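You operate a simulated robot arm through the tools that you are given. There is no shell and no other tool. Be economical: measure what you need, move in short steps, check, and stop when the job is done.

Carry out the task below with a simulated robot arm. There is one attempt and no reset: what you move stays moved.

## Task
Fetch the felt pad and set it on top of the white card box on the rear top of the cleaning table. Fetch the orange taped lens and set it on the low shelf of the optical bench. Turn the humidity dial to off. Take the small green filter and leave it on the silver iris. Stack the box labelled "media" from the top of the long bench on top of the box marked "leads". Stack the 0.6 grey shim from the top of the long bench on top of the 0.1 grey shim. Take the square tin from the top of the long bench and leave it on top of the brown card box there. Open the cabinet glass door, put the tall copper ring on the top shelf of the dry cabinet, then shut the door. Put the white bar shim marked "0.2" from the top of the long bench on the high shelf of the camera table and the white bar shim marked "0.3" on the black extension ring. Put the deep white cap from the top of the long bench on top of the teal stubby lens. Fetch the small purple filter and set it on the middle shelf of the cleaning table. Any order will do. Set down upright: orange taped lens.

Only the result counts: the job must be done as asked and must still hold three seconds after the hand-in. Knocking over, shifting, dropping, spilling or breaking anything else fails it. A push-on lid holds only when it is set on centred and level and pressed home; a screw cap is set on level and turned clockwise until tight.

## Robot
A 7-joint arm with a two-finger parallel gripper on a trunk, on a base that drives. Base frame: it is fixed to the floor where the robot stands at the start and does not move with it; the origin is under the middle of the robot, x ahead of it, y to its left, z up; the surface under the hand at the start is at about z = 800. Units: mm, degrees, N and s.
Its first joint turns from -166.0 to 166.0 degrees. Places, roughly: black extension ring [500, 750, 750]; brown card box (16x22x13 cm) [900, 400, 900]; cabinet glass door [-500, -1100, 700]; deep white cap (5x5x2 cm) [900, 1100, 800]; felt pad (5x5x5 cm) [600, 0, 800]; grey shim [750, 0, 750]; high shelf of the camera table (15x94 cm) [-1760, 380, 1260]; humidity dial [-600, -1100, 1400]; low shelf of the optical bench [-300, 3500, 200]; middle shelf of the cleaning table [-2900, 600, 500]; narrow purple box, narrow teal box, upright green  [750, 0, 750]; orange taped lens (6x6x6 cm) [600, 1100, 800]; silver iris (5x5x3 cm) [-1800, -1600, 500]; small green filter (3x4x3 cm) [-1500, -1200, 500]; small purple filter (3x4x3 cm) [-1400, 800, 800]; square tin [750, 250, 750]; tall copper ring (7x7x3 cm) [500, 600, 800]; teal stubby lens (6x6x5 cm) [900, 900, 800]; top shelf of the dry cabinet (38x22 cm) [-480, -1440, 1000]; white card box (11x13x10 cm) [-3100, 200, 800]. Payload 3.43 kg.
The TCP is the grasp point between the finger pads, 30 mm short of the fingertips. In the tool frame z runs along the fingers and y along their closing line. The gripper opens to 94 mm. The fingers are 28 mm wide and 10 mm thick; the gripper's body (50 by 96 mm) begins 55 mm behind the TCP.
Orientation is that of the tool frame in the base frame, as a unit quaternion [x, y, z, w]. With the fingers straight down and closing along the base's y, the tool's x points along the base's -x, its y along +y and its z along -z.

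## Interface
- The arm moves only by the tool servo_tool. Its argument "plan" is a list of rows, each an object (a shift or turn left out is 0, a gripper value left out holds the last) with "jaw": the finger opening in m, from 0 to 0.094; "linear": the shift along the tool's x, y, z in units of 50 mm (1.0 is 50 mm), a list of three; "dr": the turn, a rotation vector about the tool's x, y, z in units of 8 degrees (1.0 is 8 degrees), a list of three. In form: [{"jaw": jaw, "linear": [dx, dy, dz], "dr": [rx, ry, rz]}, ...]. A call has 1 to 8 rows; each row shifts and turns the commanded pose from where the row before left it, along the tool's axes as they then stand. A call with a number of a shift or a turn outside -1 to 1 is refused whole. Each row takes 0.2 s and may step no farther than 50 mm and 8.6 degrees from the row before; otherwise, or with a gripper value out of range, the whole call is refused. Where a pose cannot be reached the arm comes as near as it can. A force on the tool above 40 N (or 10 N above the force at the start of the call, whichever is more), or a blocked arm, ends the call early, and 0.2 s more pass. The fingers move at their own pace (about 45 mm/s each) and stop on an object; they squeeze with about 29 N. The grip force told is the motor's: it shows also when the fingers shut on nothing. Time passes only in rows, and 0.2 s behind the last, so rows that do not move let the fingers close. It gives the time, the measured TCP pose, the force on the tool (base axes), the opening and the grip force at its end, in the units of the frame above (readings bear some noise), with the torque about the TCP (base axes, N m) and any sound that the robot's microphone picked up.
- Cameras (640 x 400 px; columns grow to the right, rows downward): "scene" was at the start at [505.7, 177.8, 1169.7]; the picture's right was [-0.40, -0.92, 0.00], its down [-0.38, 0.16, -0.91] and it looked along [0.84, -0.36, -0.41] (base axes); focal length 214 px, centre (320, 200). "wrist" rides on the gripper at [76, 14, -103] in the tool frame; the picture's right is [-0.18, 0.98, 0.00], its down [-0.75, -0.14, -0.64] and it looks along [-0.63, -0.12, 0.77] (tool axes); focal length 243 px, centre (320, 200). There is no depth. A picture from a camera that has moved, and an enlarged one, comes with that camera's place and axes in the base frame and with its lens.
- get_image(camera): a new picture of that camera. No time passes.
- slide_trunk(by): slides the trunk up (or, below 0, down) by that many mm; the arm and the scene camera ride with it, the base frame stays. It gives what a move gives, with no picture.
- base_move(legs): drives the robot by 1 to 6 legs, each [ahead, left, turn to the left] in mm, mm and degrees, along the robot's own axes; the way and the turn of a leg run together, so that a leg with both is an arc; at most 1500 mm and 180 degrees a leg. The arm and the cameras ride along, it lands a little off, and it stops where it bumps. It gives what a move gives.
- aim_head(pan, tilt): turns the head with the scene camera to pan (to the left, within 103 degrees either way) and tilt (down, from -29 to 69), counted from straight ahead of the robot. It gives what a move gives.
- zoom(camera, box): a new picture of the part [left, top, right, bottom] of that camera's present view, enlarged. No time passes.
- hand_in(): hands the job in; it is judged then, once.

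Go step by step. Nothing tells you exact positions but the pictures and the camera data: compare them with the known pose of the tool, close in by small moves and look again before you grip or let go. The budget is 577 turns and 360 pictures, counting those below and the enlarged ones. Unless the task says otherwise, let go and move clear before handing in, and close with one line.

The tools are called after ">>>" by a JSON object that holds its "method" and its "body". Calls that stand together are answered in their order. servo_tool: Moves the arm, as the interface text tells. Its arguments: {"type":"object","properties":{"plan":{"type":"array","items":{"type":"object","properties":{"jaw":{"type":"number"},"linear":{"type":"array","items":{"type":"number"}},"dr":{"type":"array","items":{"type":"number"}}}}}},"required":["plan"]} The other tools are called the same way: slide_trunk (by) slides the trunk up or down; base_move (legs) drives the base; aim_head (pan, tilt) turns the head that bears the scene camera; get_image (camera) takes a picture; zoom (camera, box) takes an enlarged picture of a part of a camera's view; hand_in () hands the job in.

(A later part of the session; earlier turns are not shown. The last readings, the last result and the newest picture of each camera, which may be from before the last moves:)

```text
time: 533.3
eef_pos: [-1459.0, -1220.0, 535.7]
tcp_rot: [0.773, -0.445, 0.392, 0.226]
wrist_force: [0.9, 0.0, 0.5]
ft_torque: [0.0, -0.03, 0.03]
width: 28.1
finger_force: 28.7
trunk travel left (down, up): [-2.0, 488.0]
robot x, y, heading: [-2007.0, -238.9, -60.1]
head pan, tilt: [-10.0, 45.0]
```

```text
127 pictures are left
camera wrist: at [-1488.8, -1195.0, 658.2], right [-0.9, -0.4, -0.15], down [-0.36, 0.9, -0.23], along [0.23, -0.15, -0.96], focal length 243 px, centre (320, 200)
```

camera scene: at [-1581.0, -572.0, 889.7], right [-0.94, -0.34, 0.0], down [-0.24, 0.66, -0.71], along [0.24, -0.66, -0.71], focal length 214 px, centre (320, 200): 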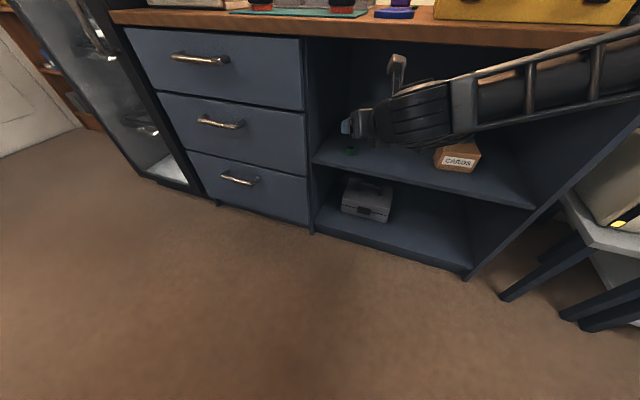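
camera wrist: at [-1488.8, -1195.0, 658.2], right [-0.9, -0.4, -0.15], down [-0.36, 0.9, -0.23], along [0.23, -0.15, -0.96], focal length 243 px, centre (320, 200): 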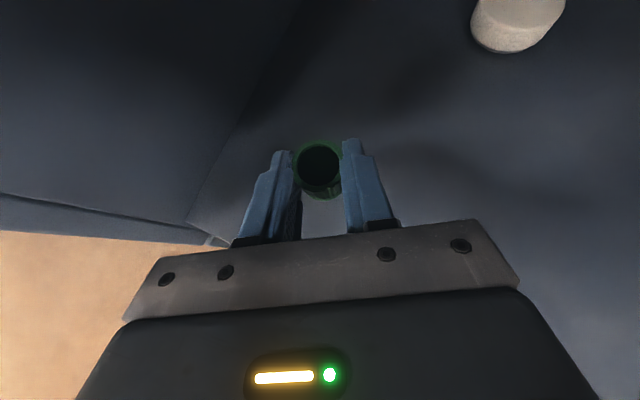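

>>> {"method": "servo_tool", "body": {"plan": [{"linear": [0.3, 0, -0.22]}, {"linear": [-0.56, 0, -0.8], "dr": [0, -0.4, 0]}, {"linear": [-0.6, 0, -0.77], "dr": [0, -0.4, 0]}, {"linear": [-0.65, 0, -0.72], "dr": [0, -0.35, 0]}, {"linear": [-0.65, 0, -0.7]}, {}]}}

>>> {"method": "slide_trunk", "body": {"by": 400}}

>>> {"method": "slide_trunk", "body": {"by": 85}}

```text
time: 534.7
eef_pos: [-1555.2, -1055.4, 557.4]
tcp_rot: [0.802, -0.461, 0.33, 0.189]
wrist_force: [0.1, 0.2, 0.0]
ft_torque: [-0.03, 0.01, 0.0]
width: 28.1
finger_force: 29.1
trunk travel left (down, up): [-2.0, 488.0]
robot x, y, heading: [-2005.9, -236.7, -60.0]
head pan, tilt: [-10.0, 45.0]
```

```text
time: 538.6
eef_pos: [-1555.1, -1054.9, 959.4]
tcp_rot: [0.802, -0.461, 0.33, 0.19]
wrist_force: [0.0, -0.3, 0.7]
ft_torque: [0.0, -0.04, 0.0]
width: 28.2
finger_force: 29.2
trunk travel left (down, up): [-402.0, 88.0]
robot x, y, heading: [-2004.1, -236.8, -60.3]
head pan, tilt: [-10.0, 45.0]
```

```text
time: 539.8
eef_pos: [-1555.3, -1055.8, 1042.6]
tcp_rot: [0.802, -0.46, 0.33, 0.189]
wrist_force: [0.3, 0.1, -0.4]
ft_torque: [0.02, 0.02, 0.0]
width: 27.9
finger_force: 29.1
trunk travel left (down, up): [-487.0, 3.0]
robot x, y, heading: [-2005.2, -241.0, -60.2]
head pan, tilt: [-10.0, 45.0]
```

>>> {"method": "base_move", "body": {"legs": [[150, 136, 0], [0, 0, -30], [-150, 0, 0]]}}

>>> {"method": "slide_trunk", "body": {"by": -300}}

>>> {"method": "aim_head", "body": {"pan": -15, "tilt": 45}}

>>> {"method": "get_image", "body": {"camera": "scene"}}

```text
time: 543.8
eef_pos: [-1833.2, -1082.6, 1041.6]
tcp_rot: [0.654, -0.653, 0.269, 0.269]
wrist_force: [-1.3, -0.1, -0.7]
ft_torque: [0.0, -0.01, 0.02]
width: 28.1
finger_force: 29.1
trunk travel left (down, up): [-487.0, 3.0]
robot x, y, heading: [-1812.3, -147.3, -90.0]
head pan, tilt: [-10.0, 45.0]
```

```text
time: 546.8
eef_pos: [-1833.3, -1081.2, 743.8]
tcp_rot: [0.655, -0.653, 0.269, 0.268]
wrist_force: [0.3, -0.3, 0.4]
ft_torque: [-0.01, -0.01, 0.01]
width: 27.9
finger_force: 29.1
trunk travel left (down, up): [-187.0, 303.0]
robot x, y, heading: [-1814.5, -145.1, -90.4]
head pan, tilt: [-10.0, 45.0]
```

```text
time: 547.5
eef_pos: [-1834.2, -1082.6, 743.2]
tcp_rot: [0.655, -0.652, 0.27, 0.268]
wrist_force: [-0.4, -1.4, -0.5]
ft_torque: [0.0, 0.0, -0.01]
width: 28.3
finger_force: 29.2
trunk travel left (down, up): [-187.0, 303.0]
robot x, y, heading: [-1810.7, -151.6, -89.9]
head pan, tilt: [-15.0, 45.0]
```

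```text
126 pictures are left
camera scene: at [-1621.7, -649.6, 1074.7], right [-0.97, 0.26, 0.0], down [0.18, 0.68, -0.71], along [-0.18, -0.68, -0.71], focal length 214 px, centre (320, 200)
```

scene: 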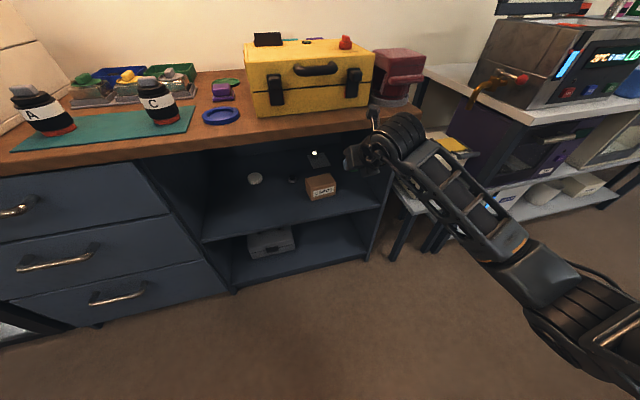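

>>> {"method": "zoom", "body": {"camera": "scene", "box": [280, 130, 360, 210]}}

>>> {"method": "slide_trunk", "body": {"by": -100}}

>>> {"method": "aim_head", "body": {"pan": -20, "tilt": 35}}

>>> {"method": "zoom", "body": {"camera": "scene", "box": [240, 130, 400, 250]}}

```text
5.00 times, centred on (320, 170) of scene
camera zoom: at [-1621.7, -649.6, 1074.7], right [-0.97, 0.26, 0.0], down [0.18, 0.68, -0.71], along [-0.18, -0.68, -0.71], focal length 1072 px, centre (320, 350)
```

zoom: 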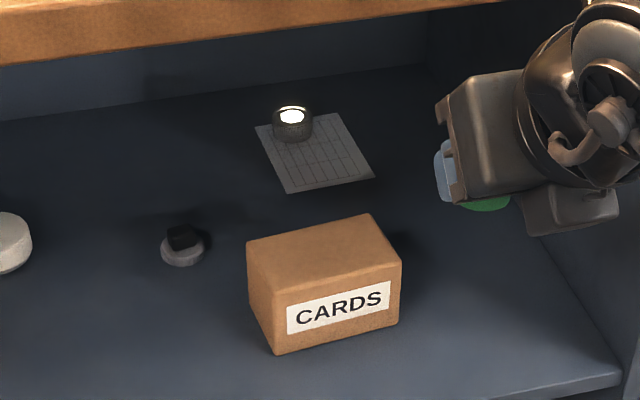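

```text
time: 548.8
eef_pos: [-1834.7, -1082.4, 643.1]
tcp_rot: [0.655, -0.653, 0.269, 0.268]
wrist_force: [-0.7, -0.4, 0.3]
ft_torque: [0.04, 0.0, 0.02]
width: 28.2
finger_force: 29.1
trunk travel left (down, up): [-87.0, 403.0]
robot x, y, heading: [-1810.5, -146.1, -90.2]
head pan, tilt: [-15.0, 45.0]
```

```text
time: 549.5
eef_pos: [-1833.5, -1082.0, 642.6]
tcp_rot: [0.655, -0.653, 0.269, 0.269]
wrist_force: [0.0, -0.9, -0.9]
ft_torque: [0.0, -0.03, -0.02]
width: 28.0
finger_force: 29.2
trunk travel left (down, up): [-87.0, 403.0]
robot x, y, heading: [-1814.6, -152.0, -90.1]
head pan, tilt: [-20.0, 35.0]
```

```text
3.33 times, centred on (320, 190) of scene
camera zoom: at [-1630.8, -653.8, 989.5], right [-0.94, 0.34, 0.0], down [0.2, 0.54, -0.82], along [-0.28, -0.77, -0.57], focal length 715 px, centre (320, 233)
```

zoom: 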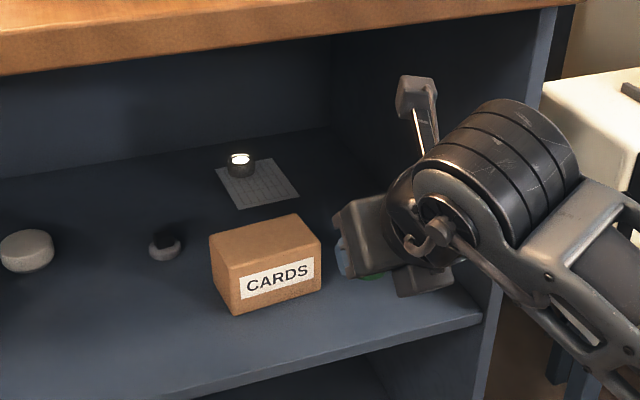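

>>> {"method": "slide_trunk", "body": {"by": -85}}

>>> {"method": "servo_tool", "body": {"plan": [{"linear": [0.32, 0, -0.32]}, {"linear": [0.5, 0, 0.5]}, {"linear": [0.46, 0, 0.53], "dr": [0, 0.5, 0]}, {"linear": [0.42, 0, 0.57], "dr": [0, 0.5, 0]}, {}]}}

>>> {"method": "get_image", "body": {"camera": "wrist"}}

>>> {"method": "get_image", "body": {"camera": "scene"}}

```text
time: 550.8
eef_pos: [-1834.7, -1082.4, 558.0]
tcp_rot: [0.655, -0.652, 0.269, 0.269]
wrist_force: [0.3, 0.3, -0.5]
ft_torque: [0.03, -0.01, -0.01]
width: 28.0
finger_force: 29.8
trunk travel left (down, up): [-2.0, 488.0]
robot x, y, heading: [-1815.7, -151.3, -90.1]
head pan, tilt: [-20.0, 35.0]
```

```text
time: 552.0
eef_pos: [-1833.3, -1188.3, 573.8]
tcp_rot: [0.635, -0.632, 0.315, 0.314]
wrist_force: [0.2, -1.0, -0.4]
ft_torque: [0.04, -0.02, 0.03]
width: 28.1
finger_force: 29.4
trunk travel left (down, up): [-2.0, 488.0]
robot x, y, heading: [-1814.7, -149.3, -90.0]
head pan, tilt: [-20.0, 35.0]
```

```text
123 pictures are left
camera wrist: at [-1846.1, -1152.6, 697.6], right [-0.98, 0.11, -0.15], down [0.14, 0.97, -0.21], along [0.12, -0.23, -0.97], focal length 243 px, centre (320, 200)
```

wrist: 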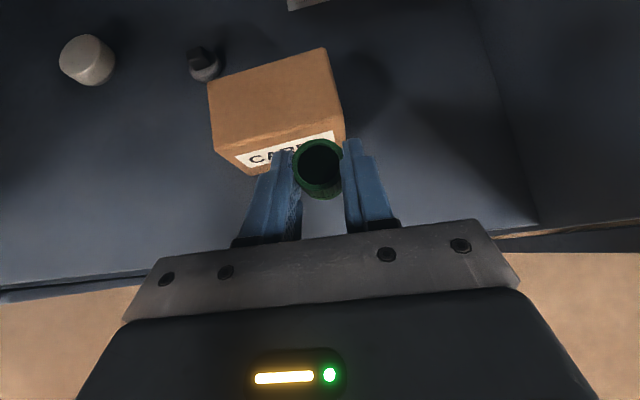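

```text
122 pictures are left
camera scene: at [-1630.8, -653.7, 904.5], right [-0.94, 0.34, 0.0], down [0.2, 0.54, -0.82], along [-0.28, -0.77, -0.57], focal length 214 px, centre (320, 200)
```

scene: 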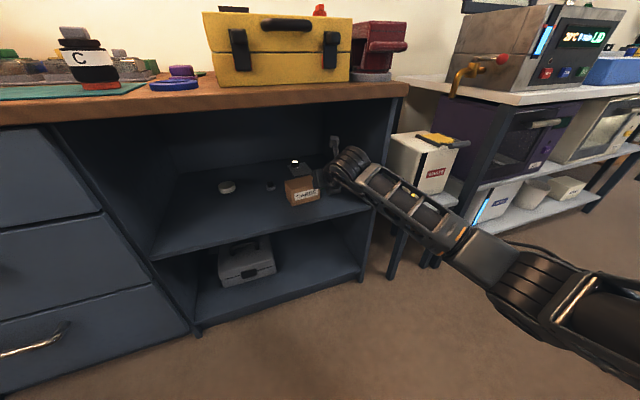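

>>> {"method": "servo_tool", "body": {"plan": [{"linear": [0.2, 0, -0.15]}]}}

>>> {"method": "base_move", "body": {"legs": [[90, 0, 0]]}}

>>> {"method": "get_image", "body": {"camera": "wrist"}}

>>> {"method": "zoom", "body": {"camera": "scene", "box": [220, 60, 420, 220]}}

```text
time: 552.4
eef_pos: [-1832.9, -1189.1, 587.9]
tcp_rot: [0.635, -0.633, 0.314, 0.313]
wrist_force: [0.3, 0.1, -0.1]
ft_torque: [-0.02, 0.03, 0.01]
width: 28.4
finger_force: 28.9
trunk travel left (down, up): [-2.0, 488.0]
robot x, y, heading: [-1811.6, -148.0, -90.2]
head pan, tilt: [-20.0, 35.0]
```

```text
time: 553.5
eef_pos: [-1833.1, -1279.8, 587.0]
tcp_rot: [0.635, -0.633, 0.314, 0.313]
wrist_force: [0.4, 0.5, -0.3]
ft_torque: [-0.03, -0.02, 0.01]
width: 28.1
finger_force: 28.5
trunk travel left (down, up): [-2.0, 488.0]
robot x, y, heading: [-1812.3, -237.0, -90.0]
head pan, tilt: [-20.0, 35.0]
```

```text
121 pictures are left
camera wrist: at [-1846.4, -1243.7, 709.9], right [-0.98, 0.11, -0.15], down [0.14, 0.97, -0.21], along [0.12, -0.23, -0.97], focal length 243 px, centre (320, 200)
```

wrist: 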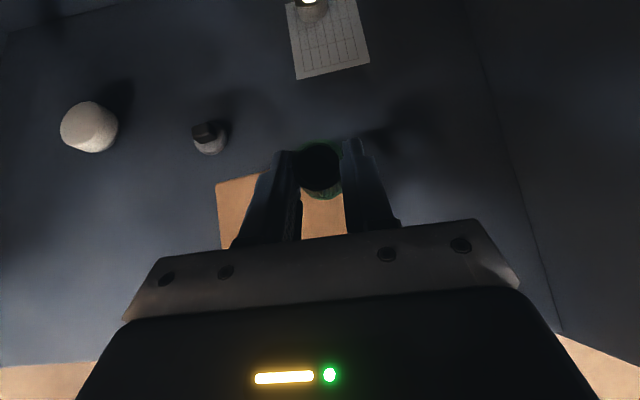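

```text
2.50 times, centred on (320, 140) of scene
camera zoom: at [-1631.2, -745.1, 904.5], right [-0.94, 0.34, 0.0], down [0.2, 0.54, -0.82], along [-0.28, -0.77, -0.57], focal length 536 px, centre (320, 350)
```

zoom: 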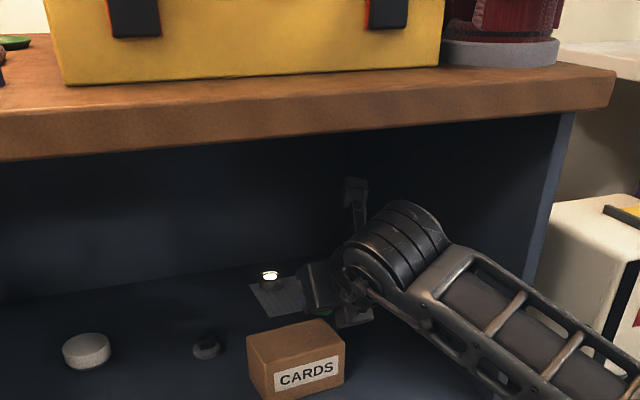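

>>> {"method": "base_move", "body": {"legs": [[80, 0, 0]]}}

>>> {"method": "servo_tool", "body": {"plan": [{"linear": [-0.32, 0, 0.24]}, {}]}}

>>> {"method": "get_image", "body": {"camera": "wrist"}}

>>> {"method": "zoom", "body": {"camera": "scene", "box": [220, 60, 420, 220]}}

```text
time: 554.5
eef_pos: [-1833.8, -1358.9, 586.3]
tcp_rot: [0.635, -0.633, 0.315, 0.313]
wrist_force: [0.3, 0.3, -1.1]
ft_torque: [0.03, 0.02, 0.0]
width: 28.0
finger_force: 28.6
trunk travel left (down, up): [-2.0, 488.0]
robot x, y, heading: [-1815.3, -318.5, -89.9]
head pan, tilt: [-20.0, 35.0]
```

```text
time: 555.1
eef_pos: [-1832.9, -1360.2, 567.0]
tcp_rot: [0.634, -0.633, 0.314, 0.314]
wrist_force: [-0.1, 0.1, 0.3]
ft_torque: [-0.02, -0.01, 0.03]
width: 28.0
finger_force: 29.2
trunk travel left (down, up): [-2.0, 488.0]
robot x, y, heading: [-1811.3, -316.8, -90.2]
head pan, tilt: [-20.0, 35.0]
```

```text
119 pictures are left
camera wrist: at [-1847.1, -1323.7, 690.0], right [-0.98, 0.11, -0.15], down [0.14, 0.97, -0.21], along [0.12, -0.23, -0.97], focal length 243 px, centre (320, 200)
```

wrist: 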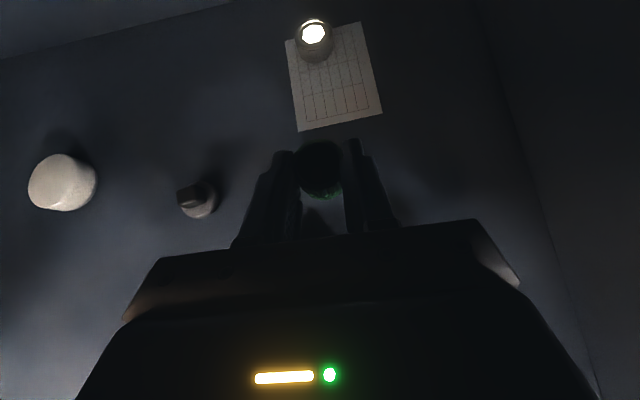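

```text
2.50 times, centred on (320, 140) of scene
camera zoom: at [-1631.6, -825.3, 904.5], right [-0.94, 0.34, 0.0], down [0.2, 0.54, -0.82], along [-0.28, -0.77, -0.57], focal length 536 px, centre (320, 350)
```

zoom: 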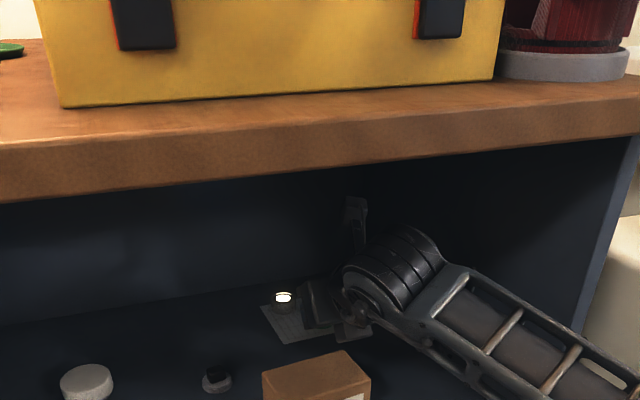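

>>> {"method": "servo_tool", "body": {"plan": [{"linear": [0.3, 0, 0.4]}, {"linear": [0.3, 0, 0.4]}, {"linear": [-0.24, 0, 0.18]}, {}]}}

>>> {"method": "base_move", "body": {"legs": [[50, 0, 0]]}}

>>> {"method": "get_image", "body": {"camera": "wrist"}}

>>> {"method": "get_image", "body": {"camera": "scene"}}

```text
time: 556.1
eef_pos: [-1834.5, -1409.6, 553.7]
tcp_rot: [0.635, -0.632, 0.314, 0.313]
wrist_force: [0.2, 0.9, -0.7]
ft_torque: [-0.02, 0.0, 0.0]
width: 27.9
finger_force: 29.3
trunk travel left (down, up): [-2.0, 488.0]
robot x, y, heading: [-1816.1, -316.9, -90.1]
head pan, tilt: [-20.0, 35.0]
```

```text
time: 557.0
eef_pos: [-1834.6, -1458.7, 553.0]
tcp_rot: [0.634, -0.633, 0.314, 0.313]
wrist_force: [0.0, 0.9, 0.0]
ft_torque: [-0.01, 0.0, 0.01]
width: 27.9
finger_force: 28.9
trunk travel left (down, up): [-2.0, 488.0]
robot x, y, heading: [-1815.8, -368.6, -90.2]
head pan, tilt: [-20.0, 35.0]
```

```text
117 pictures are left
camera wrist: at [-1847.6, -1424.3, 675.6], right [-0.98, 0.11, -0.15], down [0.14, 0.97, -0.21], along [0.12, -0.23, -0.97], focal length 243 px, centre (320, 200)
```

wrist: 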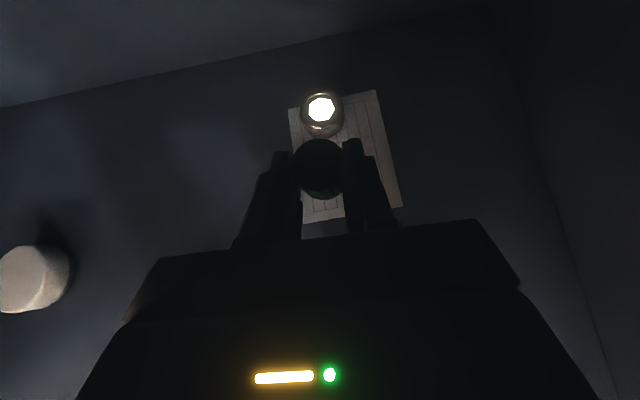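

```text
116 pictures are left
camera scene: at [-1631.9, -875.7, 904.5], right [-0.94, 0.34, 0.0], down [0.2, 0.54, -0.82], along [-0.28, -0.77, -0.57], focal length 214 px, centre (320, 200)
```

scene: 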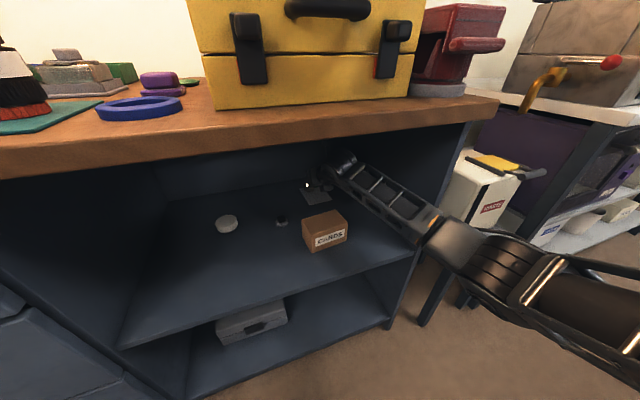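

>>> {"method": "zoom", "body": {"camera": "wrist", "box": [270, 70, 370, 220]}}

```text
2.67 times, centred on (320, 145) of wrist
camera zoom: at [-1847.6, -1424.3, 675.6], right [-0.98, 0.11, -0.15], down [0.14, 0.97, -0.21], along [0.12, -0.23, -0.97], focal length 647 px, centre (320, 347)
```

zoom: 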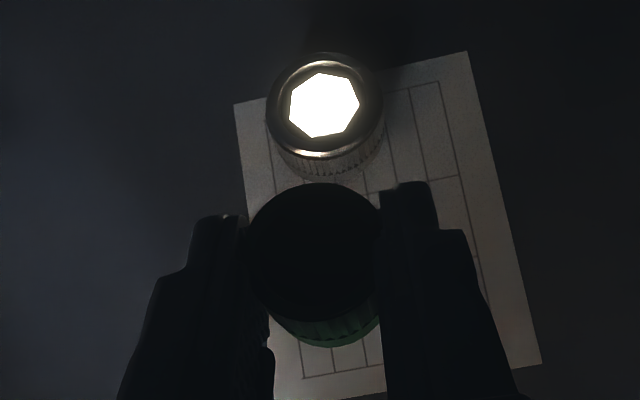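

>>> {"method": "servo_tool", "body": {"plan": [{"linear": [-0.2, 0.03, 0.15]}, {}]}}

>>> {"method": "base_move", "body": {"legs": [[55, 0, 0]]}}

>>> {"method": "zoom", "body": {"camera": "wrist", "box": [270, 90, 370, 240]}}

>>> {"method": "get_image", "body": {"camera": "scene"}}

```text
time: 557.6
eef_pos: [-1836.1, -1460.0, 539.3]
tcp_rot: [0.634, -0.633, 0.314, 0.315]
wrist_force: [-0.4, 0.6, 0.0]
ft_torque: [0.0, -0.01, 0.03]
width: 28.2
finger_force: 28.9
trunk travel left (down, up): [-2.0, 488.0]
robot x, y, heading: [-1814.8, -370.4, -90.1]
head pan, tilt: [-20.0, 35.0]
```

```text
time: 558.6
eef_pos: [-1835.9, -1515.9, 539.5]
tcp_rot: [0.634, -0.633, 0.314, 0.314]
wrist_force: [-0.2, 0.8, 0.5]
ft_torque: [-0.03, -0.01, -0.02]
width: 28.1
finger_force: 29.2
trunk travel left (down, up): [-2.0, 488.0]
robot x, y, heading: [-1815.9, -425.3, -89.9]
head pan, tilt: [-20.0, 35.0]
```

```text
2.67 times, centred on (320, 165) of wrist
camera zoom: at [-1849.2, -1479.4, 663.0], right [-0.98, 0.11, -0.15], down [0.14, 0.97, -0.21], along [0.12, -0.23, -0.97], focal length 647 px, centre (320, 293)
```

zoom: 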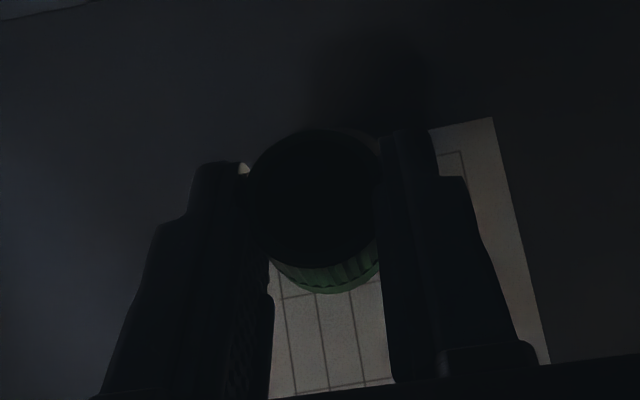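

```text
113 pictures are left
camera scene: at [-1632.0, -930.8, 904.5], right [-0.94, 0.34, 0.0], down [0.2, 0.54, -0.82], along [-0.28, -0.77, -0.57], focal length 214 px, centre (320, 200)
```

scene: 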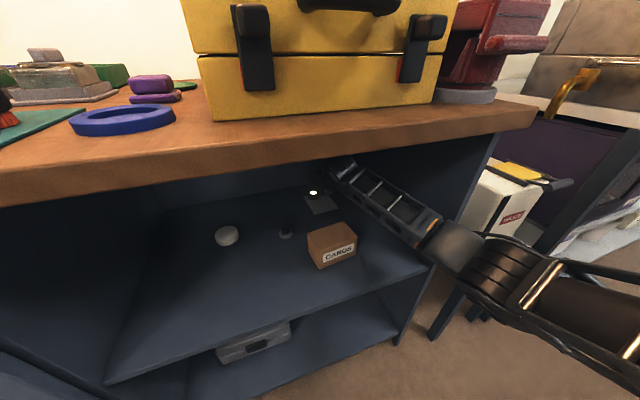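

>>> {"method": "zoom", "body": {"camera": "scene", "box": [280, 150, 380, 220]}}

```text
5.71 times, centred on (330, 185) of scene
camera zoom: at [-1632.0, -930.8, 904.5], right [-0.94, 0.34, 0.0], down [0.2, 0.54, -0.82], along [-0.28, -0.77, -0.57], focal length 1226 px, centre (263, 286)
```

zoom: 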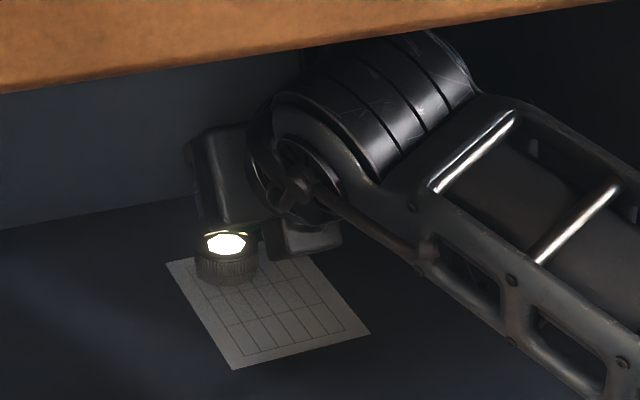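

>>> {"method": "servo_tool", "body": {"plan": [{"linear": [0.24, 0, 0.32]}, {"linear": [-0.24, 0, 0.18]}, {}]}}

>>> {"method": "zoom", "body": {"camera": "scene", "box": [280, 150, 380, 220]}}

>>> {"method": "zoom", "body": {"camera": "wrist", "box": [270, 90, 370, 240]}}

```text
time: 559.4
eef_pos: [-1837.0, -1535.7, 524.3]
tcp_rot: [0.634, -0.633, 0.314, 0.313]
wrist_force: [-0.5, 0.0, 0.0]
ft_torque: [-0.03, 0.01, 0.01]
width: 28.1
finger_force: 29.1
trunk travel left (down, up): [-2.0, 488.0]
robot x, y, heading: [-1814.0, -425.0, -90.0]
head pan, tilt: [-20.0, 35.0]
```

```text
5.71 times, centred on (330, 185) of scene
camera zoom: at [-1632.0, -930.8, 904.5], right [-0.94, 0.34, 0.0], down [0.2, 0.54, -0.82], along [-0.28, -0.77, -0.57], focal length 1226 px, centre (263, 286)
```

zoom: 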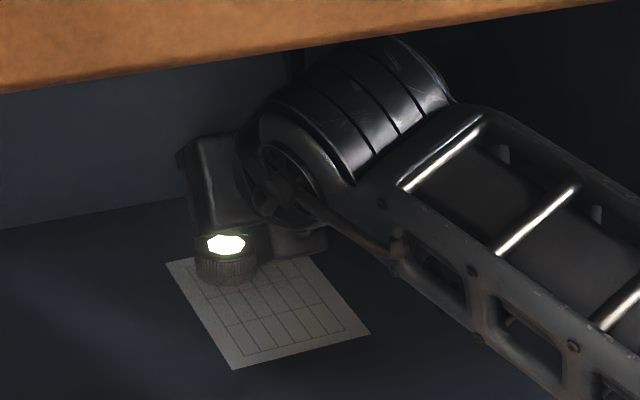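

```text
2.67 times, centred on (320, 165) of wrist
camera zoom: at [-1850.5, -1499.8, 647.7], right [-0.98, 0.11, -0.15], down [0.14, 0.97, -0.21], along [0.12, -0.23, -0.97], focal length 647 px, centre (320, 293)
```

zoom: 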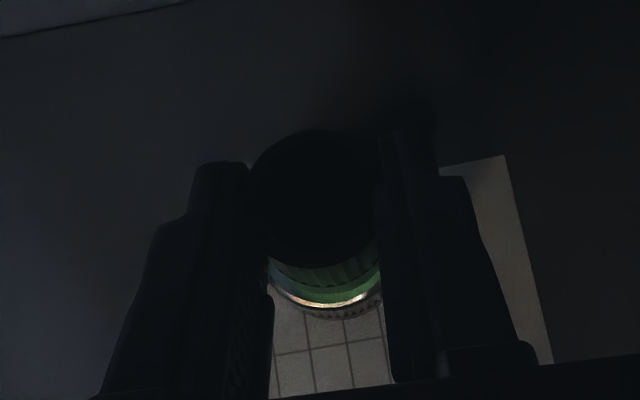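

>>> {"method": "servo_tool", "body": {"plan": [{"linear": [0.025, -0.04, 0.035]}, {"linear": [-0.08, 0, 0.06]}, {"linear": [-0.04, 0, 0.03]}, {"linear": [-0.04, 0, 0.03]}, {"linear": [-0.04, 0, 0.03]}]}}

>>> {"method": "zoom", "body": {"camera": "wrist", "box": [270, 90, 370, 240]}}

```text
time: 560.6
eef_pos: [-1835.1, -1537.3, 511.5]
tcp_rot: [0.634, -0.633, 0.314, 0.314]
wrist_force: [-0.6, 0.1, 0.1]
ft_torque: [-0.03, -0.02, 0.0]
width: 28.1
finger_force: 29.1
trunk travel left (down, up): [-2.0, 488.0]
robot x, y, heading: [-1814.4, -424.1, -90.2]
head pan, tilt: [-20.0, 35.0]
```

```text
2.67 times, centred on (320, 165) of wrist
camera zoom: at [-1847.1, -1501.6, 635.0], right [-0.98, 0.11, -0.15], down [0.14, 0.97, -0.21], along [0.12, -0.23, -0.97], focal length 647 px, centre (320, 293)
```

zoom: 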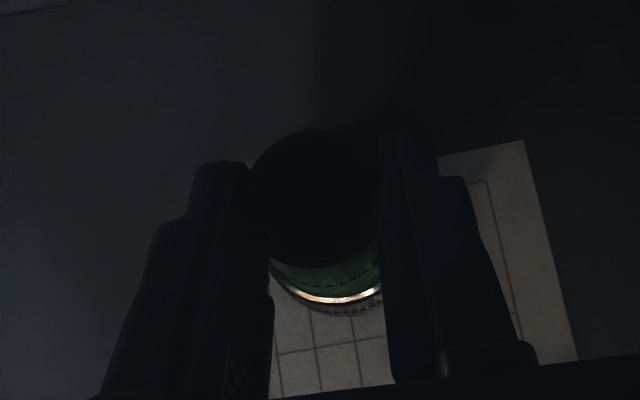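

>>> {"method": "servo_tool", "body": {"plan": [{"linear": [0, 0.06, 0]}, {"linear": [-0.04, 0, 0.03]}, {"linear": [-0.04, 0, 0.03]}, {"linear": [-0.04, 0, 0.03]}]}}

>>> {"method": "zoom", "body": {"camera": "wrist", "box": [270, 90, 370, 240]}}

```text
time: 561.6
eef_pos: [-1837.6, -1538.1, 509.6]
tcp_rot: [0.634, -0.631, 0.317, 0.316]
wrist_force: [-1.9, 2.7, 20.0]
ft_torque: [-0.24, 0.02, -0.01]
width: 28.2
finger_force: 29.0
trunk travel left (down, up): [-2.0, 488.0]
robot x, y, heading: [-1812.5, -426.8, -90.2]
head pan, tilt: [-20.0, 35.0]
```

```text
2.67 times, centred on (320, 165) of wrist
camera zoom: at [-1850.6, -1501.5, 631.7], right [-0.98, 0.11, -0.15], down [0.14, 0.97, -0.22], along [0.12, -0.23, -0.96], focal length 647 px, centre (320, 293)
```

zoom: 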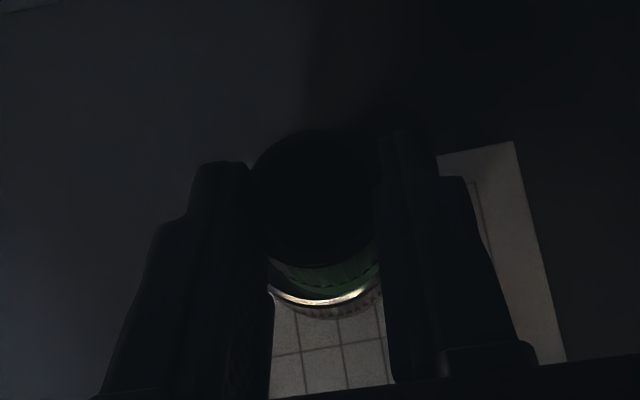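

>>> {"method": "servo_tool", "body": {"plan": [{"linear": [0.02, 0, -0.015]}, {"jaw": 0.04}, {}, {"jaw": 0.05}, {"linear": [0, 0, -0.5]}, {"linear": [0, 0, -0.6]}, {}]}}

>>> {"method": "zoom", "body": {"camera": "wrist", "box": [240, 40, 400, 200]}}

>>> {"method": "zoom", "body": {"camera": "scene", "box": [280, 150, 380, 220]}}

```text
time: 563.2
eef_pos: [-1836.2, -1493.6, 539.1]
tcp_rot: [0.634, -0.633, 0.314, 0.313]
wrist_force: [0.2, -0.9, 0.3]
ft_torque: [0.02, 0.0, 0.01]
width: 50.1
finger_force: 0.0
trunk travel left (down, up): [-2.0, 488.0]
robot x, y, heading: [-1815.0, -426.3, -90.2]
head pan, tilt: [-20.0, 35.0]
```

```text
2.50 times, centred on (320, 120) of wrist
camera zoom: at [-1849.5, -1457.8, 661.8], right [-0.98, 0.11, -0.15], down [0.14, 0.97, -0.21], along [0.12, -0.23, -0.97], focal length 606 px, centre (320, 400)
```

zoom: 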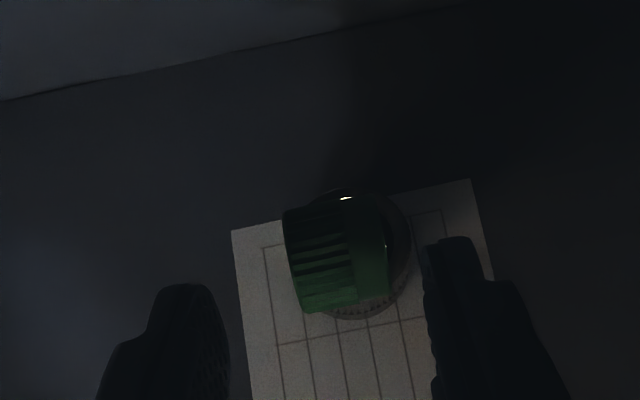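

```text
5.71 times, centred on (330, 185) of scene
camera zoom: at [-1632.0, -930.8, 904.5], right [-0.94, 0.34, 0.0], down [0.2, 0.54, -0.82], along [-0.28, -0.77, -0.57], focal length 1226 px, centre (263, 286)
```

zoom: 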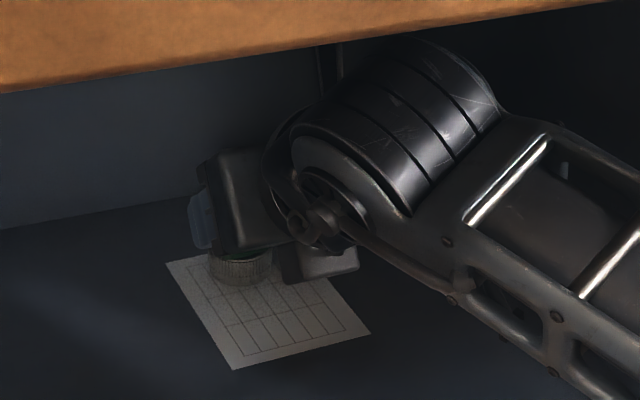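

>>> {"method": "servo_tool", "body": {"plan": [{}, {}, {}, {}]}}

>>> {"method": "zoom", "body": {"camera": "wrist", "box": [280, 80, 370, 180]}}

```text
time: 564.2
eef_pos: [-1835.6, -1493.0, 539.5]
tcp_rot: [0.634, -0.633, 0.314, 0.314]
wrist_force: [1.0, -0.7, -0.2]
ft_torque: [-0.01, -0.01, 0.0]
width: 49.8
finger_force: 0.0
trunk travel left (down, up): [-2.0, 488.0]
robot x, y, heading: [-1814.3, -427.2, -90.0]
head pan, tilt: [-20.0, 35.0]
```

```text
4.00 times, centred on (325, 130) of wrist
camera zoom: at [-1849.5, -1458.1, 662.4], right [-0.98, 0.11, -0.15], down [0.14, 0.97, -0.21], along [0.12, -0.23, -0.97], focal length 970 px, centre (300, 480)
```

zoom: 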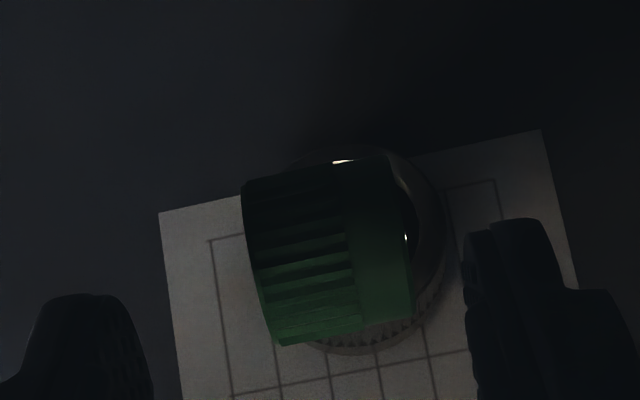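

>>> {"method": "servo_tool", "body": {"plan": [{"jaw": 0.062, "linear": [0, 0.15, 0]}, {"linear": [0, 0, 0.5]}, {"linear": [0, 0, 0.45]}, {}]}}

>>> {"method": "zoom", "body": {"camera": "wrist", "box": [250, 90, 390, 240]}}

```text
time: 565.2
eef_pos: [-1843.3, -1530.2, 510.1]
tcp_rot: [0.635, -0.632, 0.315, 0.313]
wrist_force: [0.1, 0.1, 0.0]
ft_torque: [0.0, 0.0, 0.0]
width: 62.0
finger_force: 0.1
trunk travel left (down, up): [-2.0, 488.0]
robot x, y, heading: [-1816.8, -424.7, -90.0]
head pan, tilt: [-20.0, 35.0]
```

```text
2.67 times, centred on (320, 165) of wrist
camera zoom: at [-1857.9, -1494.8, 632.9], right [-0.98, 0.11, -0.15], down [0.14, 0.97, -0.21], along [0.12, -0.23, -0.97], focal length 647 px, centre (320, 293)
```

zoom: 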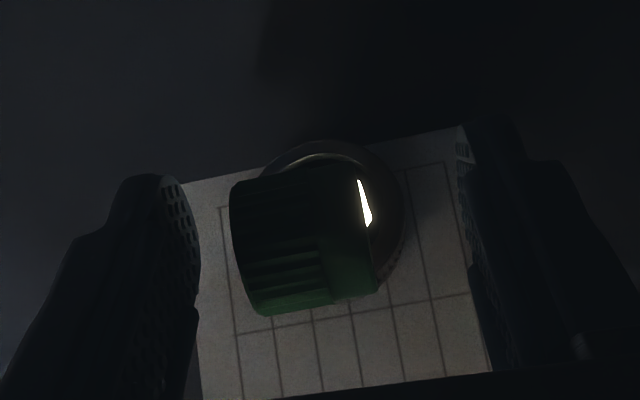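

>>> {"method": "servo_tool", "body": {"plan": [{"jaw": 0.04}, {}, {"jaw": 0.031}, {}, {}]}}

>>> {"method": "zoom", "body": {"camera": "wrist", "box": [250, 90, 390, 240]}}

```text
time: 566.4
eef_pos: [-1844.0, -1530.4, 509.4]
tcp_rot: [0.634, -0.633, 0.314, 0.313]
wrist_force: [-0.7, 1.0, -0.3]
ft_torque: [0.05, 0.0, -0.01]
width: 30.9
finger_force: 0.0
trunk travel left (down, up): [-2.0, 488.0]
robot x, y, heading: [-1812.7, -423.3, -90.3]
head pan, tilt: [-20.0, 35.0]
```

```text
2.67 times, centred on (320, 165) of wrist
camera zoom: at [-1857.7, -1494.7, 632.8], right [-0.98, 0.11, -0.15], down [0.14, 0.97, -0.21], along [0.12, -0.23, -0.97], focal length 647 px, centre (320, 293)
```

zoom: 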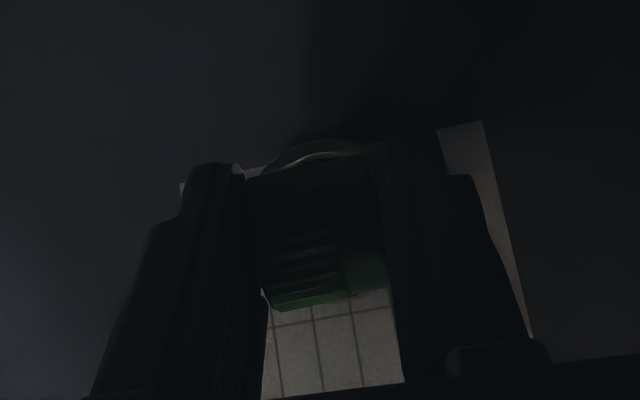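

>>> {"method": "servo_tool", "body": {"plan": [{"jaw": 0.036}, {}, {"jaw": 0.06}, {}, {"linear": [0, 0, -0.5]}, {"linear": [0, 0, -0.5]}, {}]}}

>>> {"method": "zoom", "body": {"camera": "wrist", "box": [280, 80, 370, 180]}}

>>> {"method": "zoom", "body": {"camera": "scene", "box": [280, 150, 380, 220]}}

```text
time: 568.0
eef_pos: [-1843.7, -1490.6, 539.8]
tcp_rot: [0.634, -0.633, 0.314, 0.314]
wrist_force: [-0.2, -0.7, -0.3]
ft_torque: [0.03, 0.01, 0.0]
width: 59.7
finger_force: 0.1
trunk travel left (down, up): [-2.0, 488.0]
robot x, y, heading: [-1813.0, -423.4, -90.2]
head pan, tilt: [-20.0, 35.0]
```

```text
4.00 times, centred on (325, 130) of wrist
camera zoom: at [-1857.7, -1454.9, 663.6], right [-0.98, 0.11, -0.15], down [0.14, 0.97, -0.21], along [0.12, -0.23, -0.97], focal length 970 px, centre (300, 480)
```

zoom: 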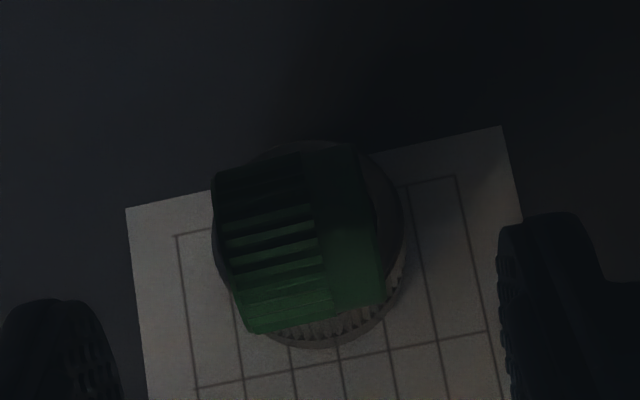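

```text
5.71 times, centred on (330, 185) of scene
camera zoom: at [-1632.0, -930.8, 904.5], right [-0.94, 0.34, 0.0], down [0.2, 0.54, -0.82], along [-0.28, -0.77, -0.57], focal length 1226 px, centre (263, 286)
```

zoom: 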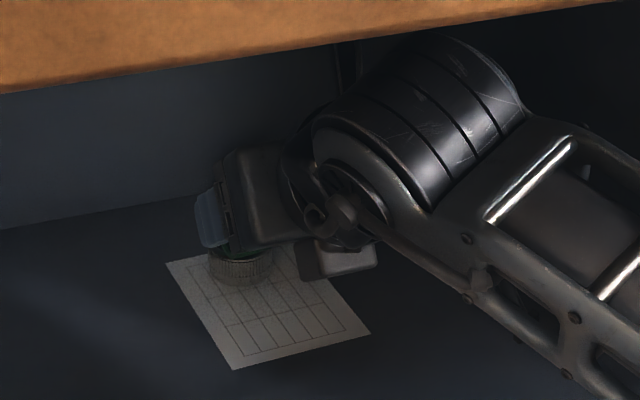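

>>> {"method": "base_move", "body": {"legs": [[-60, 0, 0]]}}

>>> {"method": "servo_tool", "body": {"plan": [{"linear": [0.6, 0, -0.45]}, {}]}}

>>> {"method": "zoom", "body": {"camera": "scene", "box": [220, 60, 480, 240]}}

```text
time: 569.0
eef_pos: [-1844.5, -1429.4, 540.0]
tcp_rot: [0.634, -0.632, 0.315, 0.314]
wrist_force: [0.4, 0.3, -0.4]
ft_torque: [-0.03, 0.0, -0.02]
width: 60.2
finger_force: 0.0
trunk travel left (down, up): [-2.0, 488.0]
robot x, y, heading: [-1815.3, -367.5, -90.1]
head pan, tilt: [-20.0, 35.0]
```

```text
time: 569.6
eef_pos: [-1845.4, -1431.2, 577.5]
tcp_rot: [0.635, -0.633, 0.314, 0.313]
wrist_force: [0.2, -0.3, 0.5]
ft_torque: [0.0, 0.0, 0.01]
width: 59.8
finger_force: 0.0
trunk travel left (down, up): [-2.0, 488.0]
robot x, y, heading: [-1813.8, -365.5, -90.2]
head pan, tilt: [-20.0, 35.0]
```

```text
2.22 times, centred on (350, 150) of scene
camera zoom: at [-1631.4, -869.6, 904.5], right [-0.94, 0.34, 0.0], down [0.2, 0.54, -0.82], along [-0.28, -0.77, -0.57], focal length 477 px, centre (253, 311)
```

zoom: 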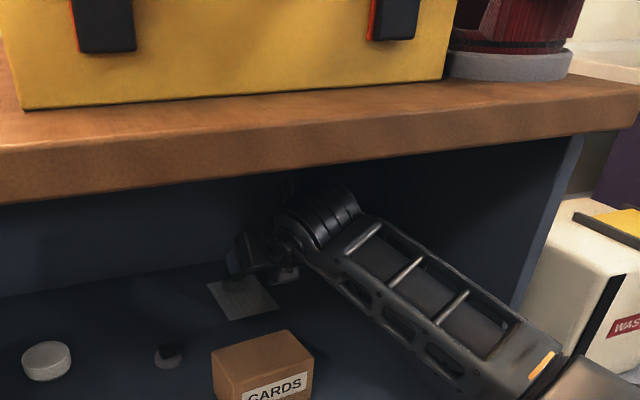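

>>> {"method": "base_move", "body": {"legs": [[-215, 0, 0]]}}

>>> {"method": "zoom", "body": {"camera": "scene", "box": [240, 110, 400, 230]}}

>>> {"method": "servo_tool", "body": {"plan": [{"linear": [-0.52, 0, -0.7], "dr": [0, -0.4, 0]}, {"linear": [-0.58, 0, -0.7], "dr": [0, -0.4, 0]}, {"linear": [-0.6, 0, -0.65], "dr": [0, -0.2, 0]}, {}]}}

>>> {"method": "slide_trunk", "body": {"by": 400}}

```text
time: 571.2
eef_pos: [-1839.5, -1215.0, 578.0]
tcp_rot: [0.636, -0.632, 0.314, 0.313]
wrist_force: [-0.1, -0.9, 0.1]
ft_torque: [0.0, 0.0, 0.0]
width: 60.0
finger_force: 0.1
trunk travel left (down, up): [-2.0, 488.0]
robot x, y, heading: [-1814.1, -149.6, -89.8]
head pan, tilt: [-20.0, 35.0]
```

```text
3.33 times, centred on (320, 170) of scene
camera zoom: at [-1629.1, -651.5, 904.5], right [-0.94, 0.34, 0.0], down [0.19, 0.54, -0.82], along [-0.28, -0.77, -0.57], focal length 715 px, centre (320, 300)
```

zoom: 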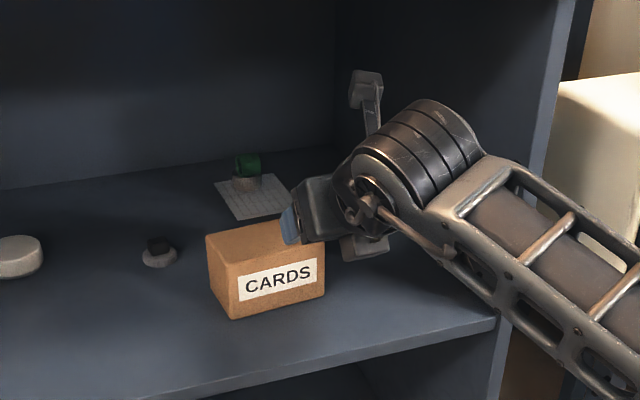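

```text
time: 572.2
eef_pos: [-1842.3, -1081.6, 578.8]
tcp_rot: [0.657, -0.651, 0.271, 0.268]
wrist_force: [0.0, -0.4, 0.7]
ft_torque: [-0.06, 0.02, 0.0]
width: 60.0
finger_force: 0.1
trunk travel left (down, up): [-2.0, 488.0]
robot x, y, heading: [-1815.1, -147.6, -89.8]
head pan, tilt: [-20.0, 35.0]
```

```text
time: 576.1
eef_pos: [-1840.6, -1083.4, 977.5]
tcp_rot: [0.656, -0.652, 0.269, 0.268]
wrist_force: [-0.4, 0.7, 0.5]
ft_torque: [0.01, 0.0, -0.01]
width: 59.9
finger_force: 0.1
trunk travel left (down, up): [-402.0, 88.0]
robot x, y, heading: [-1816.0, -149.0, -90.2]
head pan, tilt: [-20.0, 35.0]
```

>>> {"method": "slide_trunk", "body": {"by": 85}}

>>> {"method": "base_move", "body": {"legs": [[240, 0, 0], [0, 0, 90], [1150, 0, 0]]}}

>>> {"method": "aim_head", "body": {"pan": -60, "tilt": 10}}

>>> {"method": "get_image", "body": {"camera": "scene"}}

```text
time: 577.3
eef_pos: [-1840.4, -1081.6, 1064.0]
tcp_rot: [0.657, -0.651, 0.269, 0.268]
wrist_force: [-0.9, -0.5, -0.3]
ft_torque: [0.02, 0.0, 0.02]
width: 60.2
finger_force: 0.1
trunk travel left (down, up): [-487.0, 3.0]
robot x, y, heading: [-1814.4, -145.9, -89.6]
head pan, tilt: [-20.0, 35.0]
```

```text
time: 588.3
eef_pos: [262.7, -426.0, 1063.5]
tcp_rot: [0.925, -0.003, 0.38, 0.001]
wrist_force: [0.3, -0.3, 0.0]
ft_torque: [0.03, 0.01, 0.02]
width: 60.2
finger_force: 0.0
trunk travel left (down, up): [-487.0, 3.0]
robot x, y, heading: [-671.9, -382.7, -0.5]
head pan, tilt: [-20.0, 35.0]
```

```text
time: 589.4
eef_pos: [262.6, -426.8, 1062.5]
tcp_rot: [0.925, -0.003, 0.38, 0.002]
wrist_force: [-0.1, 0.6, 0.1]
ft_torque: [0.02, -0.01, 0.02]
width: 60.1
finger_force: 0.0
trunk travel left (down, up): [-487.0, 3.0]
robot x, y, heading: [-674.2, -384.5, -0.8]
head pan, tilt: [-60.0, 10.0]
```

```text
98 pictures are left
camera scene: at [-202.7, -257.2, 1429.6], right [-0.87, -0.49, 0.0], down [-0.09, 0.15, -0.98], along [0.48, -0.86, -0.17], focal length 214 px, centre (320, 200)
```

scene: 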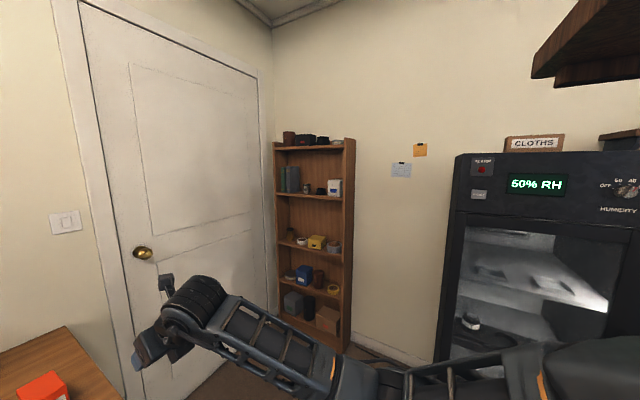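

>>> {"method": "base_move", "body": {"legs": [[445, 0, 0.8], [0, 320, 0], [0, 0, -90]]}}

>>> {"method": "aim_head", "body": {"pan": -30, "tilt": 10}}

>>> {"method": "get_image", "body": {"camera": "scene"}}

```text
time: 596.0
eef_pos: [379.9, -794.1, 1064.1]
tcp_rot: [0.849, -0.367, 0.349, 0.15]
wrist_force: [-0.2, 0.2, -0.4]
ft_torque: [-0.02, 0.04, 0.0]
width: 59.9
finger_force: 0.1
trunk travel left (down, up): [-487.0, 3.0]
robot x, y, heading: [-232.7, -87.0, -47.1]
head pan, tilt: [-60.0, 10.0]
stopped in leg 3: the robot was blocked; the commanded pose is now the measured one
```

```text
time: 597.0
eef_pos: [381.2, -794.6, 1063.8]
tcp_rot: [0.849, -0.367, 0.349, 0.15]
wrist_force: [-0.8, -0.2, -0.3]
ft_torque: [-0.02, 0.02, 0.02]
width: 59.9
finger_force: 0.1
trunk travel left (down, up): [-487.0, 3.0]
robot x, y, heading: [-238.1, -92.1, -46.7]
head pan, tilt: [-30.0, 10.0]
```

```text
97 pictures are left
camera scene: at [229.3, -342.8, 1429.6], right [-0.97, -0.22, 0.0], down [-0.04, 0.17, -0.98], along [0.22, -0.96, -0.17], focal length 214 px, centre (320, 200)
```

scene: 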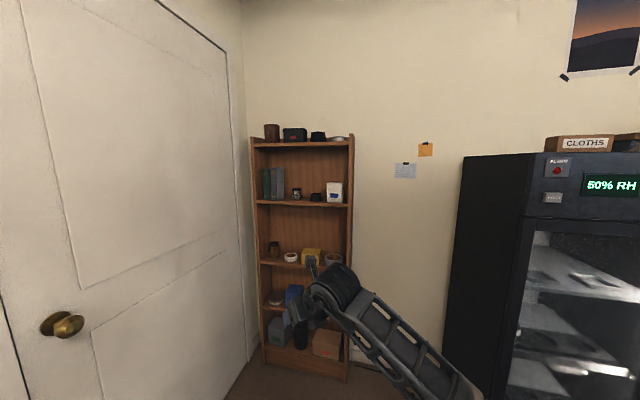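

>>> {"method": "base_move", "body": {"legs": [[55, 58, 0], [0, 0, -43.3]]}}

>>> {"method": "aim_head", "body": {"pan": -35, "tilt": 5}}

>>> {"method": "get_image", "body": {"camera": "scene"}}

```text
time: 600.0
eef_pos: [-187.9, -1025.7, 1063.7]
tcp_rot: [0.655, -0.653, 0.269, 0.268]
wrist_force: [0.5, -0.2, 0.2]
ft_torque: [-0.01, 0.0, 0.0]
width: 59.9
finger_force: 0.0
trunk travel left (down, up): [-487.0, 3.0]
robot x, y, heading: [-156.0, -87.8, -89.7]
head pan, tilt: [-30.0, 10.0]
```

```text
time: 600.6
eef_pos: [-189.0, -1025.3, 1063.9]
tcp_rot: [0.655, -0.653, 0.269, 0.268]
wrist_force: [-0.1, -0.7, 0.7]
ft_torque: [-0.03, 0.01, -0.01]
width: 59.9
finger_force: 0.0
trunk travel left (down, up): [-487.0, 3.0]
robot x, y, heading: [-159.3, -92.6, -90.1]
head pan, tilt: [-35.0, 5.0]
```

```text
96 pictures are left
camera scene: at [3.3, -588.1, 1437.7], right [-0.82, 0.57, 0.0], down [0.05, 0.07, -1.0], along [-0.57, -0.82, -0.09], focal length 214 px, centre (320, 200)
```

scene: 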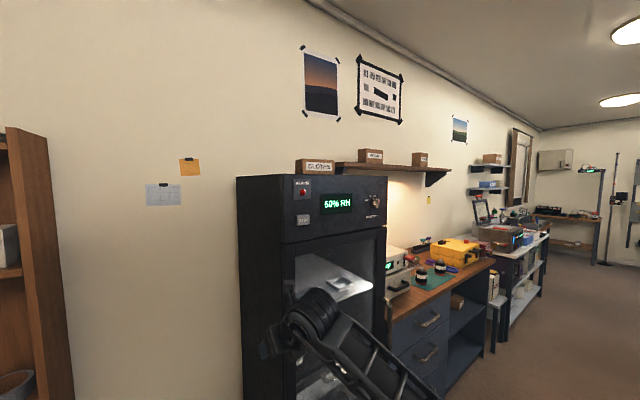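

>>> {"method": "zoom", "body": {"camera": "scene", "box": [340, 170, 400, 230]}}

```text
6.67 times, centred on (370, 200) of scene
camera zoom: at [3.3, -588.1, 1437.7], right [-0.82, 0.57, 0.0], down [0.05, 0.07, -1.0], along [-0.57, -0.82, -0.09], focal length 1430 px, centre (-13, 200)
```

zoom: 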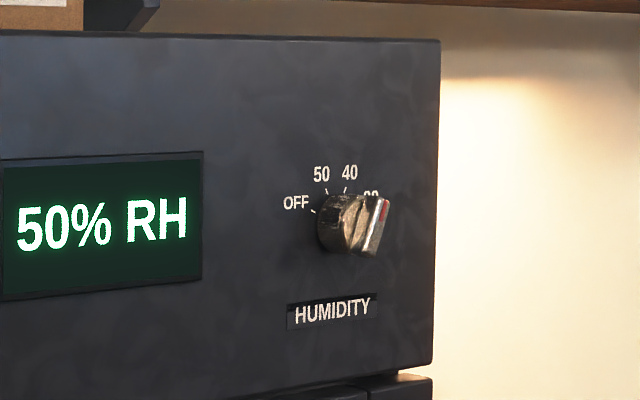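

>>> {"method": "servo_tool", "body": {"plan": [{"linear": [0.6, 0, -0.7], "dr": [0, 0.9, 0]}, {"linear": [0.7, 0, -0.6], "dr": [0, 0.9, 0]}, {"linear": [0.8, 0, -0.5], "dr": [0, 0.9, 0]}, {"linear": [0.85, 0, -0.45], "dr": [0, 0.9, 0]}, {"linear": [0.9, 0, -0.3], "dr": [0, 0.9, 0]}, {"linear": [0.9, 0, -0.3], "dr": [0, 1, 0]}, {"linear": [0.9, 0, -0.3]}, {}]}}

>>> {"method": "base_move", "body": {"legs": [[60, -215, 0]]}}

>>> {"method": "get_image", "body": {"camera": "wrist"}}

```text
time: 602.5
eef_pos: [-223.1, -990.3, 1338.3]
tcp_rot: [0.514, -0.493, 0.516, 0.476]
wrist_force: [0.8, 0.3, 0.2]
ft_torque: [0.0, -0.02, 0.04]
width: 60.0
finger_force: 0.1
out of reach, approached as far as the arm can: row 3, 4, 5, 6, 7
trunk travel left (down, up): [-487.0, 3.0]
robot x, y, heading: [-153.0, -88.4, -90.3]
head pan, tilt: [-35.0, 5.0]
```

```text
time: 604.1
eef_pos: [-435.2, -1049.2, 1339.1]
tcp_rot: [0.515, -0.492, 0.516, 0.476]
wrist_force: [-0.5, -0.3, 0.5]
ft_torque: [0.03, 0.02, 0.01]
width: 60.2
finger_force: 0.0
trunk travel left (down, up): [-487.0, 3.0]
robot x, y, heading: [-374.8, -151.4, -89.5]
head pan, tilt: [-35.0, 5.0]
```

```text
94 pictures are left
camera wrist: at [-456.2, -949.3, 1417.1], right [-0.98, -0.06, -0.2], down [0.11, 0.66, -0.74], along [0.18, -0.75, -0.64], focal length 243 px, centre (320, 200)
```

wrist: 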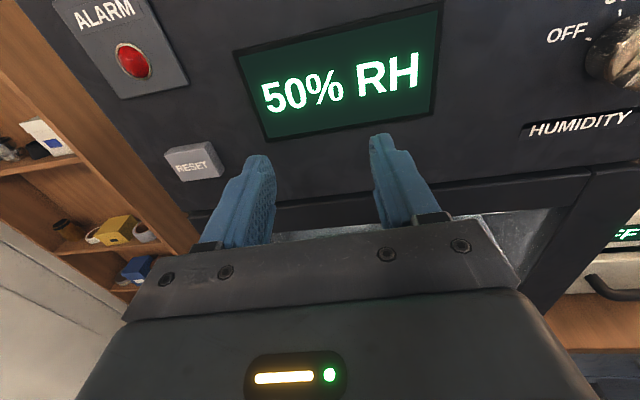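

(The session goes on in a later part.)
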